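You operate a simulated robot arm through the tools that you are given. There is no shell and no other tool. Be economical: measure what you need, move in short steps, check, and stop when the job is done.

You run a simulated robot arm. Do the job below in one go: nothing can be reset, and whatever is moved stays where it is left.

## Task
Switch the heading overlay switch off.
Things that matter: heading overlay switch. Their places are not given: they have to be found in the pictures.

The check looks at the end state, three seconds after you hand in, the way a careful person would. Anything else that was tipped, shoved, dropped, spilled or broken makes it a failure.

## Robot
A 7-joint arm with a two-finger parallel gripper, fixed in place. Base frame: the origin is at the foot of the arm, x ahead of it, y to its left, z up. Units: m, rad, N and s.
With the tool pointing down near the work surface it reaches from about 0.22 to 0.6 m from the base axis. Its first joint turns from -1.152 to 1.152 rad. Payload 2.5 kg.
Tool frame: the origin (TCP) lies between the finger pads and is the grasp point; the fingertips stand 0.023 m ahead of it; z points along the fingers, y is the line along which they close. Largest opening 0.094 m; finger width 0.038, thickness 0.01; the body of the gripper, 0.054 by 0.096 m, starts 0.039 m behind the TCP.
Orientation is told as [roll, pitch, yaw] about the base's x, y, z axes, in that order, counted from this pose: with the fingers straight down and closing along the base's y, the tool's x points along the base's -x, its y along +y and its z along -z.

## Interface
- The arm moves only by the tool drive_tool. Its argument "motion" is a list of rows, each an object of numbers (a shift or turn left out is 0, a gripper value left out holds the last): "ax", "ay", "az": the turn, a rotation vector about the tool's x, y, z in units of 5 degrees (1.0 is 5 degrees); "dx", "dy", "dz": the shift along the tool's x, y, z in units of 25 mm (1.0 is 25 mm); "fingers": the finger opening in m, from 0 to 0.094. In form: [{"ax": .., "ay": .., "az": .., "dx": .., "dy": .., "dz": .., "fingers": ..}, ...]. A call has 1 to 8 rows; each row shifts and turns the commanded pose from where the row before left it, along the tool's axes as they then stand. A call with a number of a shift or a turn outside -1 to 1 is refused whole. A row lasts 0.2 s, in which the tool goes at most 0.05 m and 0.15 rad; a call with a longer step from one row to the next is refused whole, and so is a gripper value outside its range. Where a pose cannot be reached the arm comes as near as it can. A force on the tool above 40 N (or 10 N above the force at the start of the call, whichever is more), or a blocked arm, ends the call early, and 0.2 s more pass. Each finger travels about 0.108 m/s and halts on what it meets, pressing with about 32 N; the grip force reading is that of the motor and also rises with nothing between the fingers. The clock runs only during rows and for 0.2 s after the last one: add rows that do not move to give the fingers time. It gives the time, the measured TCP pose, the force on the tool (base axes), the opening and the grip force at its end, in the units of the frame above (readings bear some noise).
- Cameras (640 x 400 px; columns grow to the right, rows downward): "scene" is fixed at [0.1104, -0.3939, 0.5768]; the picture's right is [0.93, -0.38, 0.00], its down [-0.10, -0.25, -0.96] and it looks along [0.36, 0.89, -0.27] (base axes); focal length 346 px, centre (320, 200). "wrist" rides on the gripper at [-0.039, 0, -0.044] in the tool frame; the picture's right is [0.00, -1.00, 0.00], its down [0.97, 0.00, -0.24] and it looks along [0.24, 0.00, 0.97] (tool axes); focal length 218 px, centre (320, 200).
- snapshot(camera): a new picture of that camera. It takes no simulated time.
- measure_at(camera, pixels): for up to 12 pixels [column, row] of the newest picture of that camera ("zoom" is the newest enlarged one), the place [x, y, z] in the base frame of the surface seen there, good to about 0.002 m, but the place of the scene camera against the robot may be out by one fixed shift of up to 0.012 m in any direction. It takes no simulated time.
- close_up(camera, box): a new picture of the part [left, top, right, bottom] of that camera's present view, enlarged. It takes no simulated time.
- close_job(): hands the job in; it is judged then, once.

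Keep the steps short. Do not move on a guess: measure, check each grasp and each placing, and mend mistakes. In all there are 60 turns and 30 pictures (those below and enlarged ones count). Leave the gripper open and the arm clear of the work at the hand-in unless told otherwise, and finish with a single line.

The tools are called after "Call:" as name(argument=value, ...) on one line, values as JSON. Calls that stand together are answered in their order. drive_tool: Moves the arm, as the interface text tells. Its arguments: {"type":"object","properties":{"motion":{"type":"array","items":{"type":"object","properties":{"ax":{"type":"number"},"ay":{"type":"number"},"az":{"type":"number"},"dx":{"type":"number"},"dy":{"type":"number"},"dz":{"type":"number"},"fingers":{"type":"number"}}}}},"required":["motion"]} The other tools are called the same way: snapshot (camera) takes a picture; measure_at (camera, pixels) gives the place of the surface under pixels of a picture; close_up (camera, box) takes an enlarged picture of a part of a camera's view; close_job () hands the job in.

At the start:

```text
time_s: 0.0
eef_pos: [0.2792, 0.1942, 0.4395]
ee_rot: [-0.001, 0.001, 0.001]
contact_force: [0.2, 0.2, 0.9]
grip_width: 0.0943
grasp_force: 0.0
```

scene: 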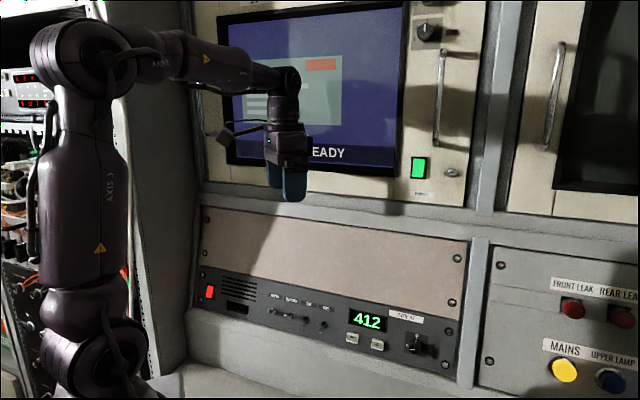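
wrist: 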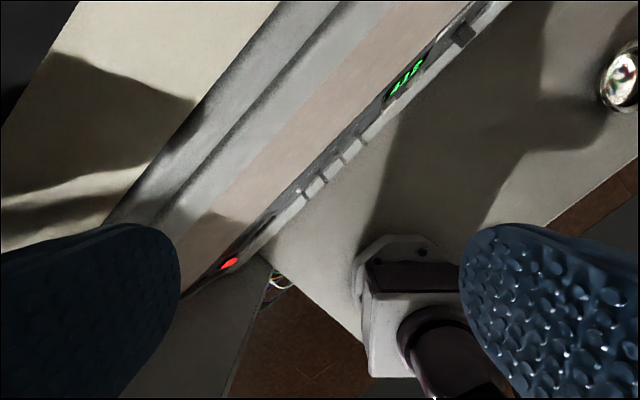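

I see a front panel with small toggles at about (275-325, 300-325) in the scene picture. I need to read the labels, so I take close-ups.

Call:
close_up(camera="scene", box=[255, 280, 345, 336])

Call:
close_up(camera="scene", box=[190, 260, 470, 390])

```text
7.11 times, centred on (300, 308) of scene
```

zoom: 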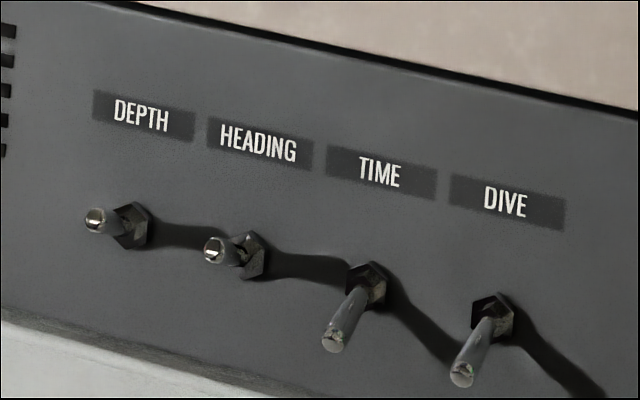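

```text
2.29 times, centred on (330, 325) of scene
```

zoom: 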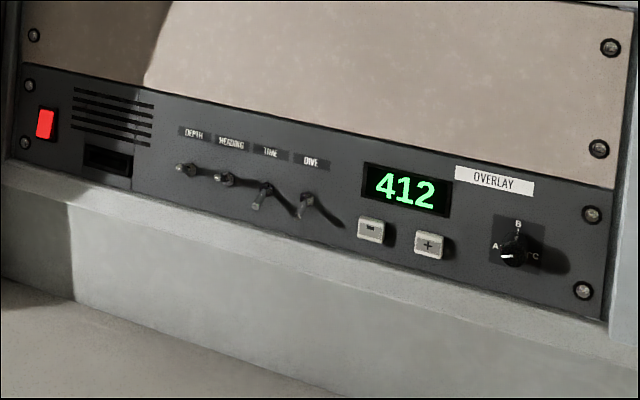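

The second switch, HEADING, has its lever up, like DEPTH. TIME and DIVE are down. I look at the screen for a hint of on and off, then measure the levers and the panel.

Call:
close_up(camera="scene", box=[205, 0, 445, 150])

Call:
close_up(camera="scene", box=[255, 280, 345, 336])

Call:
measure_at(camera="zoom", pixels=[[214, 249], [245, 256], [95, 221], [130, 226], [332, 343], [366, 285], [60, 100], [60, 300], [590, 360], [600, 150], [288, 330], [258, 150]])

Call:
measure_at(camera="scene", pixels=[[290, 240], [280, 332], [275, 345], [265, 372], [200, 360], [292, 198], [284, 185], [210, 220]])

```text
2.67 times, centred on (325, 75) of scene
```

zoom: 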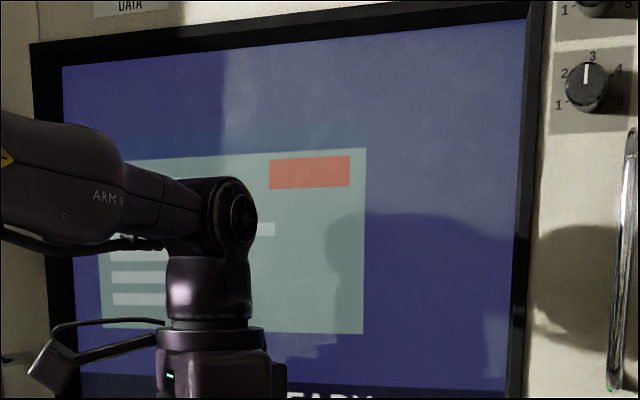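

```text
7.11 times, centred on (300, 308) of scene
```

zoom: 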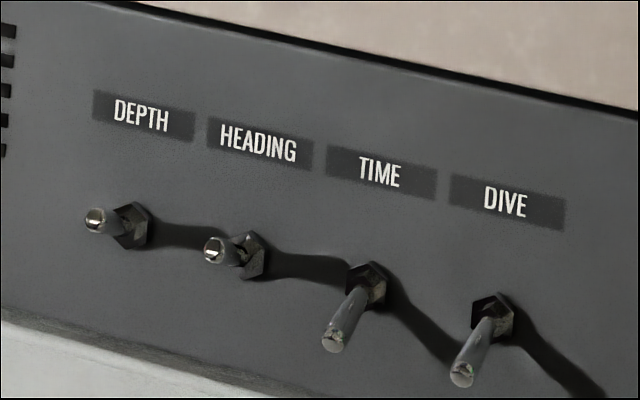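

```text
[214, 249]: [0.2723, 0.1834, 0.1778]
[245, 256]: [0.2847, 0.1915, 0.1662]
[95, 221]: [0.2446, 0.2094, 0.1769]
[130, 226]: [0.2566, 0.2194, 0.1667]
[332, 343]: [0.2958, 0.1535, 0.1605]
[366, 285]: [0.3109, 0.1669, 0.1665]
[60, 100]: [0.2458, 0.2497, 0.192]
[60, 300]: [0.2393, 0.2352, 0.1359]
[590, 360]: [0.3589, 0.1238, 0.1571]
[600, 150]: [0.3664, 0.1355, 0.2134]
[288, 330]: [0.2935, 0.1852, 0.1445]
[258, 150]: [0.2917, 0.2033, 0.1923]
```

```text
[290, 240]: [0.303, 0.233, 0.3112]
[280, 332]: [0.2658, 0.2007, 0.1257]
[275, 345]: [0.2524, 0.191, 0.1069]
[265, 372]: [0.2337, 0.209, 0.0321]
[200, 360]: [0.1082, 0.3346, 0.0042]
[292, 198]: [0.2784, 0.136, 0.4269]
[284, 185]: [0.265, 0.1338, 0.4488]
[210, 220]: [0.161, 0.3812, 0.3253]
```

HEADING must go down to match the off switches. The lever tip is at about (0.272, 0.183, 0.178). The panel runs along (0.71, -0.70), leans back about 16°, and its neighbours are 38 mm away. I first back off from the wall and turn about 45°, so that the finger-closing line is parallel to the panel. I also close the fingers into a narrow pusher.

Call:
drive_tool(motion=[{"dx": 0.6, "dy": -0.6}, {"dx": 0.6, "dy": -0.6}, {"az": -1}, {"az": -1}, {"az": -1}, {"az": -1}, {"az": -1}, {"az": -1}])

Call:
drive_tool(motion=[{"az": -1, "fingers": 0.0}, {"az": -1}, {"az": -1}, {}, {}])

Call:
snapshot(camera="wrist")

Call:
snapshot(camera="scene")

```text
time_s: 1.8
eef_pos: [0.2489, 0.1638, 0.4388]
ee_rot: [0.002, 0.0, 0.526]
contact_force: [-0.5, 0.1, -0.3]
grip_width: 0.094
grasp_force: 0.0
```

```text
time_s: 3.0
eef_pos: [0.2505, 0.1642, 0.4389]
ee_rot: [0.002, -0.001, 0.786]
contact_force: [-1.0, 0.3, 0.6]
grip_width: 0.0003
grasp_force: 32.5
```

```text
23 pictures are left
```

wrist: 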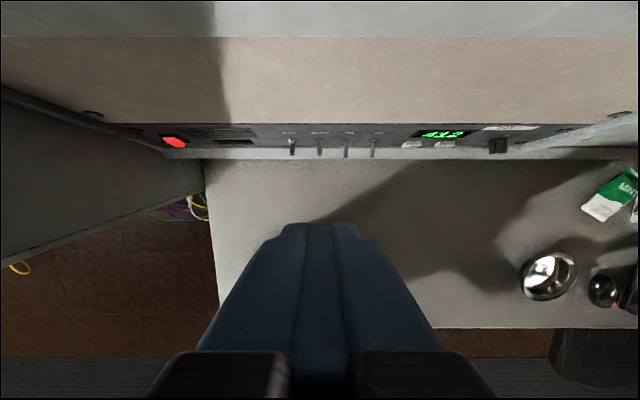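

```text
22 pictures are left
```

scene: 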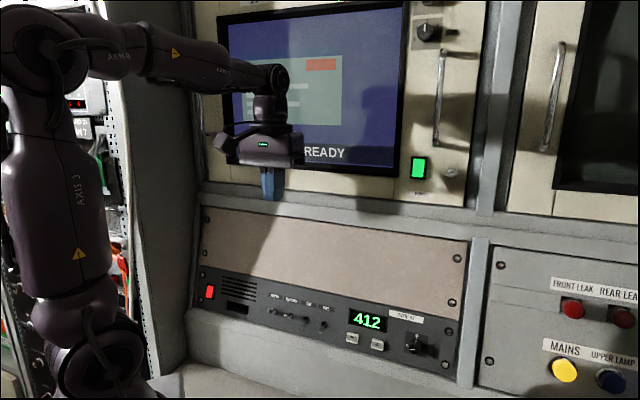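

The panel is now square across the wrist picture, with the toggles at about (292-373, 143). I enlarge that part and measure it.

Call:
close_up(camera="wrist", box=[270, 115, 400, 175])

```text
4.92 times, centred on (335, 145) of wrist
```

zoom: 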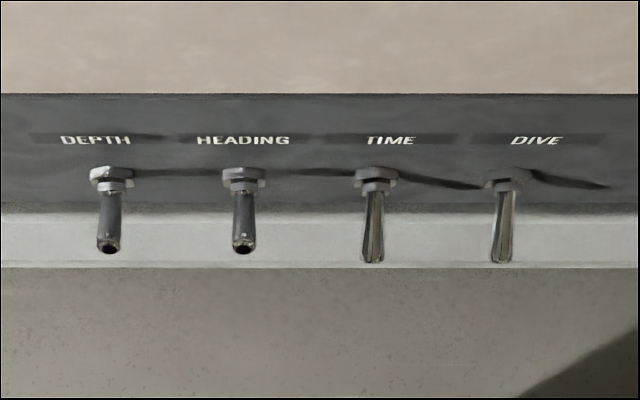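

Call:
measure_at(camera="zoom", pixels=[[243, 245], [243, 210], [243, 182], [108, 246], [373, 258], [373, 186], [243, 100], [243, 155], [243, 240], [180, 200], [180, 240], [180, 300]])

Call:
measure_at(camera="wrist", pixels=[[320, 70], [320, 38], [320, 15], [293, 228], [345, 228], [320, 228]])

```text
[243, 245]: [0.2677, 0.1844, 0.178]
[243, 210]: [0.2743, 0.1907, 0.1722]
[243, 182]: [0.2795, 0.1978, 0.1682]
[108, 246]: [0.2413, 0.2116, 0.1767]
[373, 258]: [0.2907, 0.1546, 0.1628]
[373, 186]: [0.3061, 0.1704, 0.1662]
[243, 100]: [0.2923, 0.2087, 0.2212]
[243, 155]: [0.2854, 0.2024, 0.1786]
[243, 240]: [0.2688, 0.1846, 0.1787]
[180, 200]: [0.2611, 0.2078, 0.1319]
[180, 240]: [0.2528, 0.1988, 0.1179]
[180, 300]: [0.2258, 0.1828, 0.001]
```

```text
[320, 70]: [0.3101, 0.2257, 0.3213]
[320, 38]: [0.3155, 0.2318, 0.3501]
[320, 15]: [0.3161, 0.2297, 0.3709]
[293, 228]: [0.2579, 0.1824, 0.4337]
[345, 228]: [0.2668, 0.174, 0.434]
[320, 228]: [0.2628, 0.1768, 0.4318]
```

In the wrist frame the lever tip is at (0.2677, 0.1844, 0.178), the nut at (0.280, 0.198, 0.168), and the lowered TIME tip has its top at about z 0.163. The tool is 2.5 mm off sideways. I descend in front of the panel, well above the levers, then tilt 20° so that the gripper body leans away from the panel.

Call:
drive_tool(motion=[{"dz": 1, "dy": 0.1}, {"dz": 1}, {"dz": 1}, {"dz": 1}, {"dz": 1}, {"dz": 1}, {"dz": 1}, {}])

Call:
drive_tool(motion=[{"ay": -1}, {"ay": -1}, {"ay": -1}, {"ay": -1}, {}])

Call:
snapshot(camera="scene")

Call:
snapshot(camera="wrist")

```text
time_s: 4.8
eef_pos: [0.2457, 0.1662, 0.2637]
ee_rot: [0.001, 0.0, 0.787]
contact_force: [0.7, -0.1, -0.3]
grip_width: 0.0001
grasp_force: 31.8
```

```text
time_s: 6.0
eef_pos: [0.2467, 0.1668, 0.2629]
ee_rot: [0.0, -0.35, 0.788]
contact_force: [0.4, 0.0, 0.1]
grip_width: 0.0001
grasp_force: 32.0
```

```text
20 pictures are left
```

scene: 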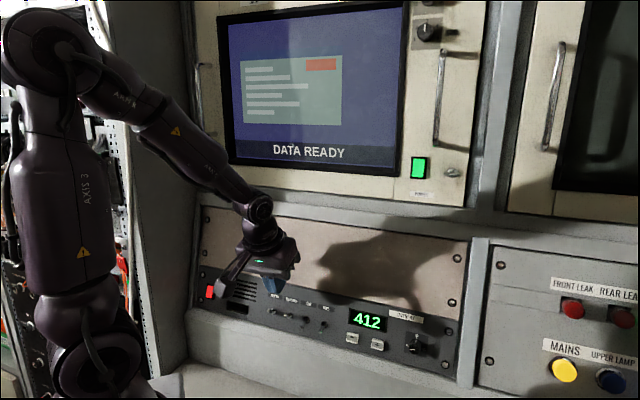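

```text
19 pictures are left
```

wrist: 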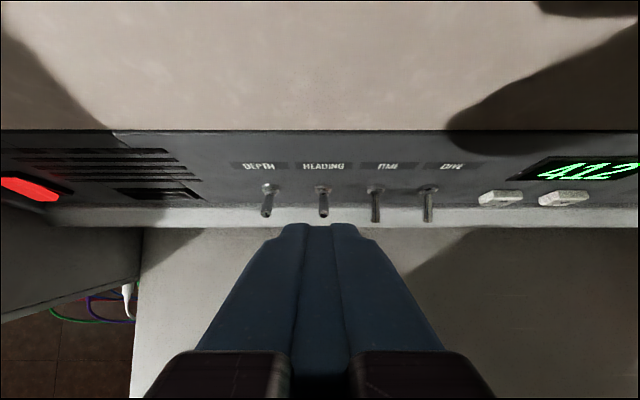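

The pose is good: yaw 45°, tilt 20°. In the scene picture a bracket sticks out from the gripper at about (230, 283). I measure it along with the tip positions, so that it can't strike anything.

Call:
close_up(camera="scene", box=[195, 190, 345, 340])

Call:
measure_at(camera="scene", pixels=[[228, 287], [234, 275], [245, 260], [272, 286], [277, 291], [258, 264], [290, 262]])

Call:
measure_at(camera="wrist", pixels=[[323, 213], [323, 200], [323, 190], [297, 226], [343, 226], [268, 213]])

```text
2.67 times, centred on (270, 265) of scene
```

zoom: 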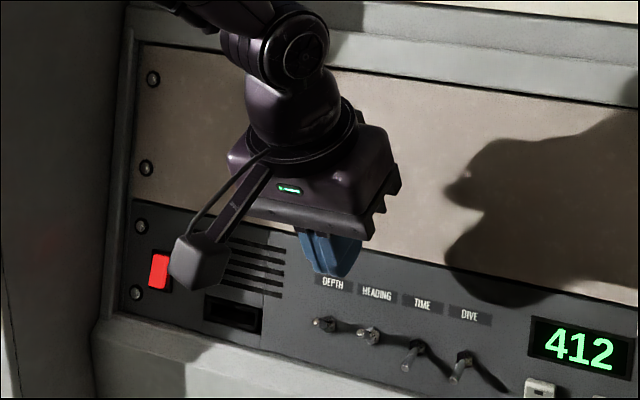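

```text
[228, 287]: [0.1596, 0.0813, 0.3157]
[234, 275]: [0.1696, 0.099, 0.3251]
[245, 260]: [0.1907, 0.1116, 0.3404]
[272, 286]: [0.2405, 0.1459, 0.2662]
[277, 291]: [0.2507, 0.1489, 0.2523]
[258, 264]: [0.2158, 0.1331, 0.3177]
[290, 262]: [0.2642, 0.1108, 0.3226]
```

```text
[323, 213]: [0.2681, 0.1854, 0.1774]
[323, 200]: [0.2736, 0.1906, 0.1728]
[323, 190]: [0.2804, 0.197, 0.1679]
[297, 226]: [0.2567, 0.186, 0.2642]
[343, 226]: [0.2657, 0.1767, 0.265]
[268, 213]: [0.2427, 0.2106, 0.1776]
```

The bracket sits on the outward side, so it is clear. The lever tip reads (0.268, 0.185, 0.177) again, with a 2 mm sideways correction needed. Next I move to just above the lever, with the TCP at about z 0.222.

Call:
drive_tool(motion=[{"dz": 0.83, "dx": 0.1, "dy": -0.08}, {"dz": 0.84, "dx": 0.1}, {}, {}])

Call:
close_up(camera="scene", box=[235, 240, 355, 340])

Call:
close_up(camera="wrist", box=[220, 130, 420, 260])

```text
time_s: 7.0
eef_pos: [0.255, 0.1729, 0.222]
ee_rot: [0.0, -0.35, 0.786]
contact_force: [0.1, 0.6, -0.9]
grip_width: 0.0001
grasp_force: 32.0
```

```text
4.00 times, centred on (295, 290) of scene
```

zoom: 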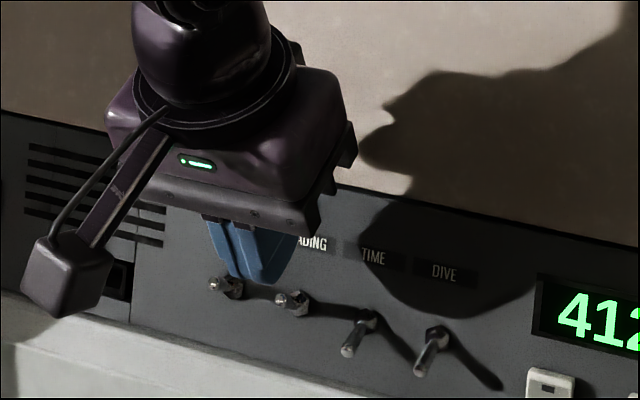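

```text
3.08 times, centred on (320, 195) of wrist
```

zoom: 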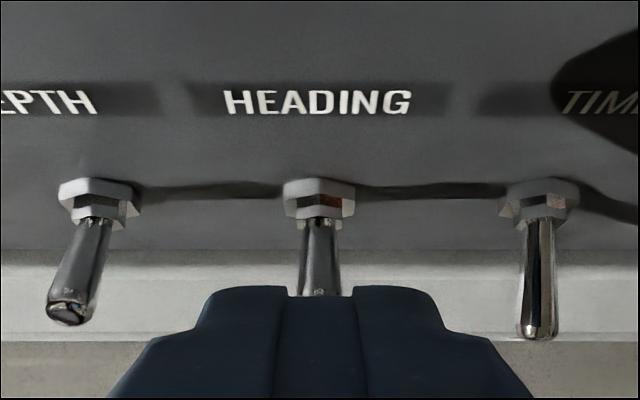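

The fingers are centred over HEADING, with DEPTH and TIME well clear at the sides. I press straight down in the base frame in small 6 mm steps.

Call:
drive_tool(motion=[{"dz": 0.226, "dx": 0.082}, {"dz": 0.226, "dx": 0.082}, {"dz": 0.226, "dx": 0.082}, {"dz": 0.226, "dx": 0.082}, {"dz": 0.226, "dx": 0.082}, {"dz": 0.226, "dx": 0.082}, {}])

Call:
close_up(camera="scene", box=[235, 240, 355, 340])

```text
time_s: 8.6
eef_pos: [0.2554, 0.1731, 0.1861]
ee_rot: [-0.001, -0.35, 0.784]
contact_force: [-0.2, 0.4, -0.1]
grip_width: 0.0004
grasp_force: 31.7
```

```text
4.00 times, centred on (295, 290) of scene
```

zoom: 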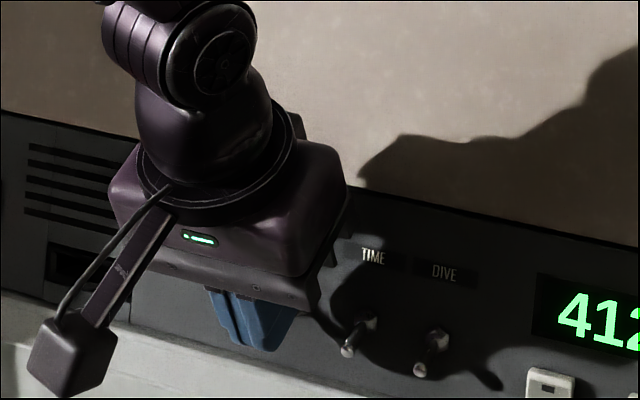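

The force is about zero, so the lever may already have flipped. I check with the wrist camera before lifting.

Call:
close_up(camera="wrist", box=[220, 130, 420, 260])

```text
3.08 times, centred on (320, 195) of wrist
```

zoom: 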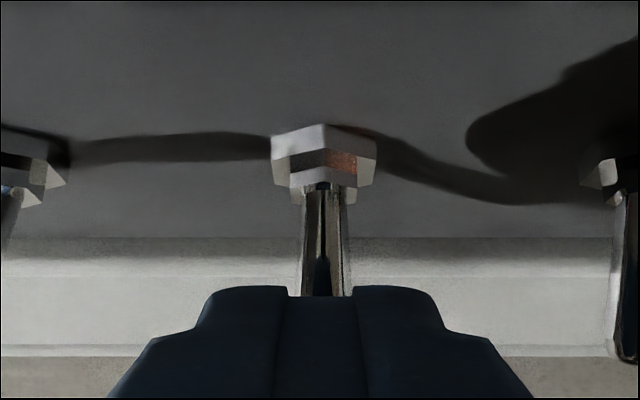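

The lever goes under the fingertips and looks lowered. I lift straight up by the same path to look at it.

Call:
drive_tool(motion=[{"dz": -0.226, "dx": -0.082}, {"dz": -0.452, "dx": -0.164}, {"dz": -0.452, "dx": -0.164}, {"dz": -0.8, "dx": 0.2}, {"dz": -1, "dx": 0.3}, {"dz": -1, "dx": 0.3}, {"dz": -1}, {}])

Call:
close_up(camera="scene", box=[255, 280, 345, 336])

Call:
close_up(camera="wrist", box=[220, 130, 420, 260])

```text
time_s: 10.4
eef_pos: [0.2192, 0.1362, 0.2983]
ee_rot: [0.001, -0.351, 0.787]
contact_force: [-0.3, 0.1, 1.2]
grip_width: 0.0
grasp_force: 31.9
```

```text
7.11 times, centred on (300, 308) of scene
```

zoom: 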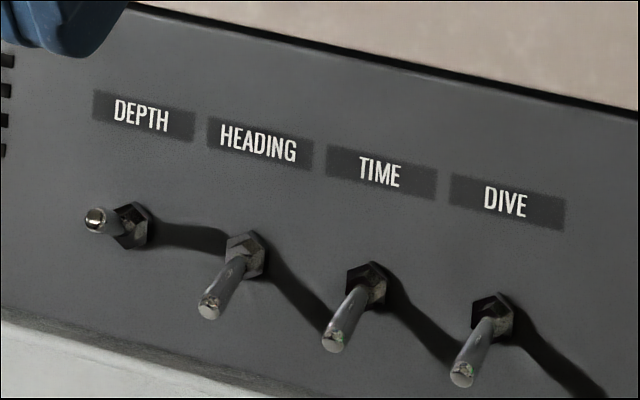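

```text
3.08 times, centred on (320, 195) of wrist
```

zoom: 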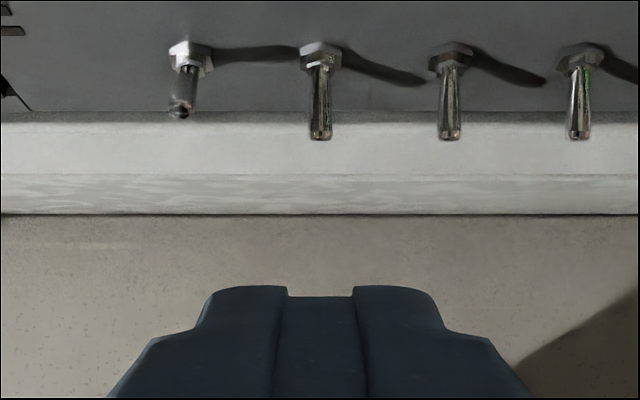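

HEADING is now down, in line with TIME and DIVE, and DEPTH is still up. I raise the arm clear and open the gripper.

Call:
drive_tool(motion=[{"dz": -1, "dx": -0.3}, {"dz": -1, "dx": -0.3}, {"dz": -1, "dx": -0.3}, {"fingers": 0.09}, {}, {}, {}])

Call:
snapshot(camera="scene")

```text
time_s: 12.0
eef_pos: [0.2152, 0.1325, 0.3752]
ee_rot: [0.0, -0.349, 0.786]
contact_force: [-0.4, -0.2, -0.2]
grip_width: 0.0901
grasp_force: 0.1
```

```text
11 pictures are left
```

scene: 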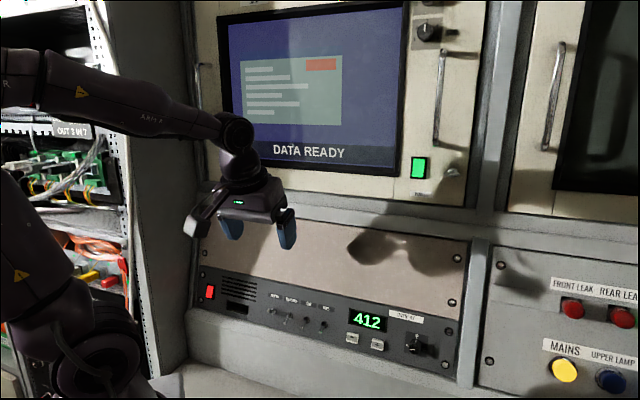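

The arm is clear, the gripper is open, and everything else is as it was. I hand in.

Call:
close_job()

```text
The job is handed in.
```

The HEADING overlay switch was flipped from up to down, taken as off because no on/off marking was visible; the other switches were not moved, and the gripper is open and clear.
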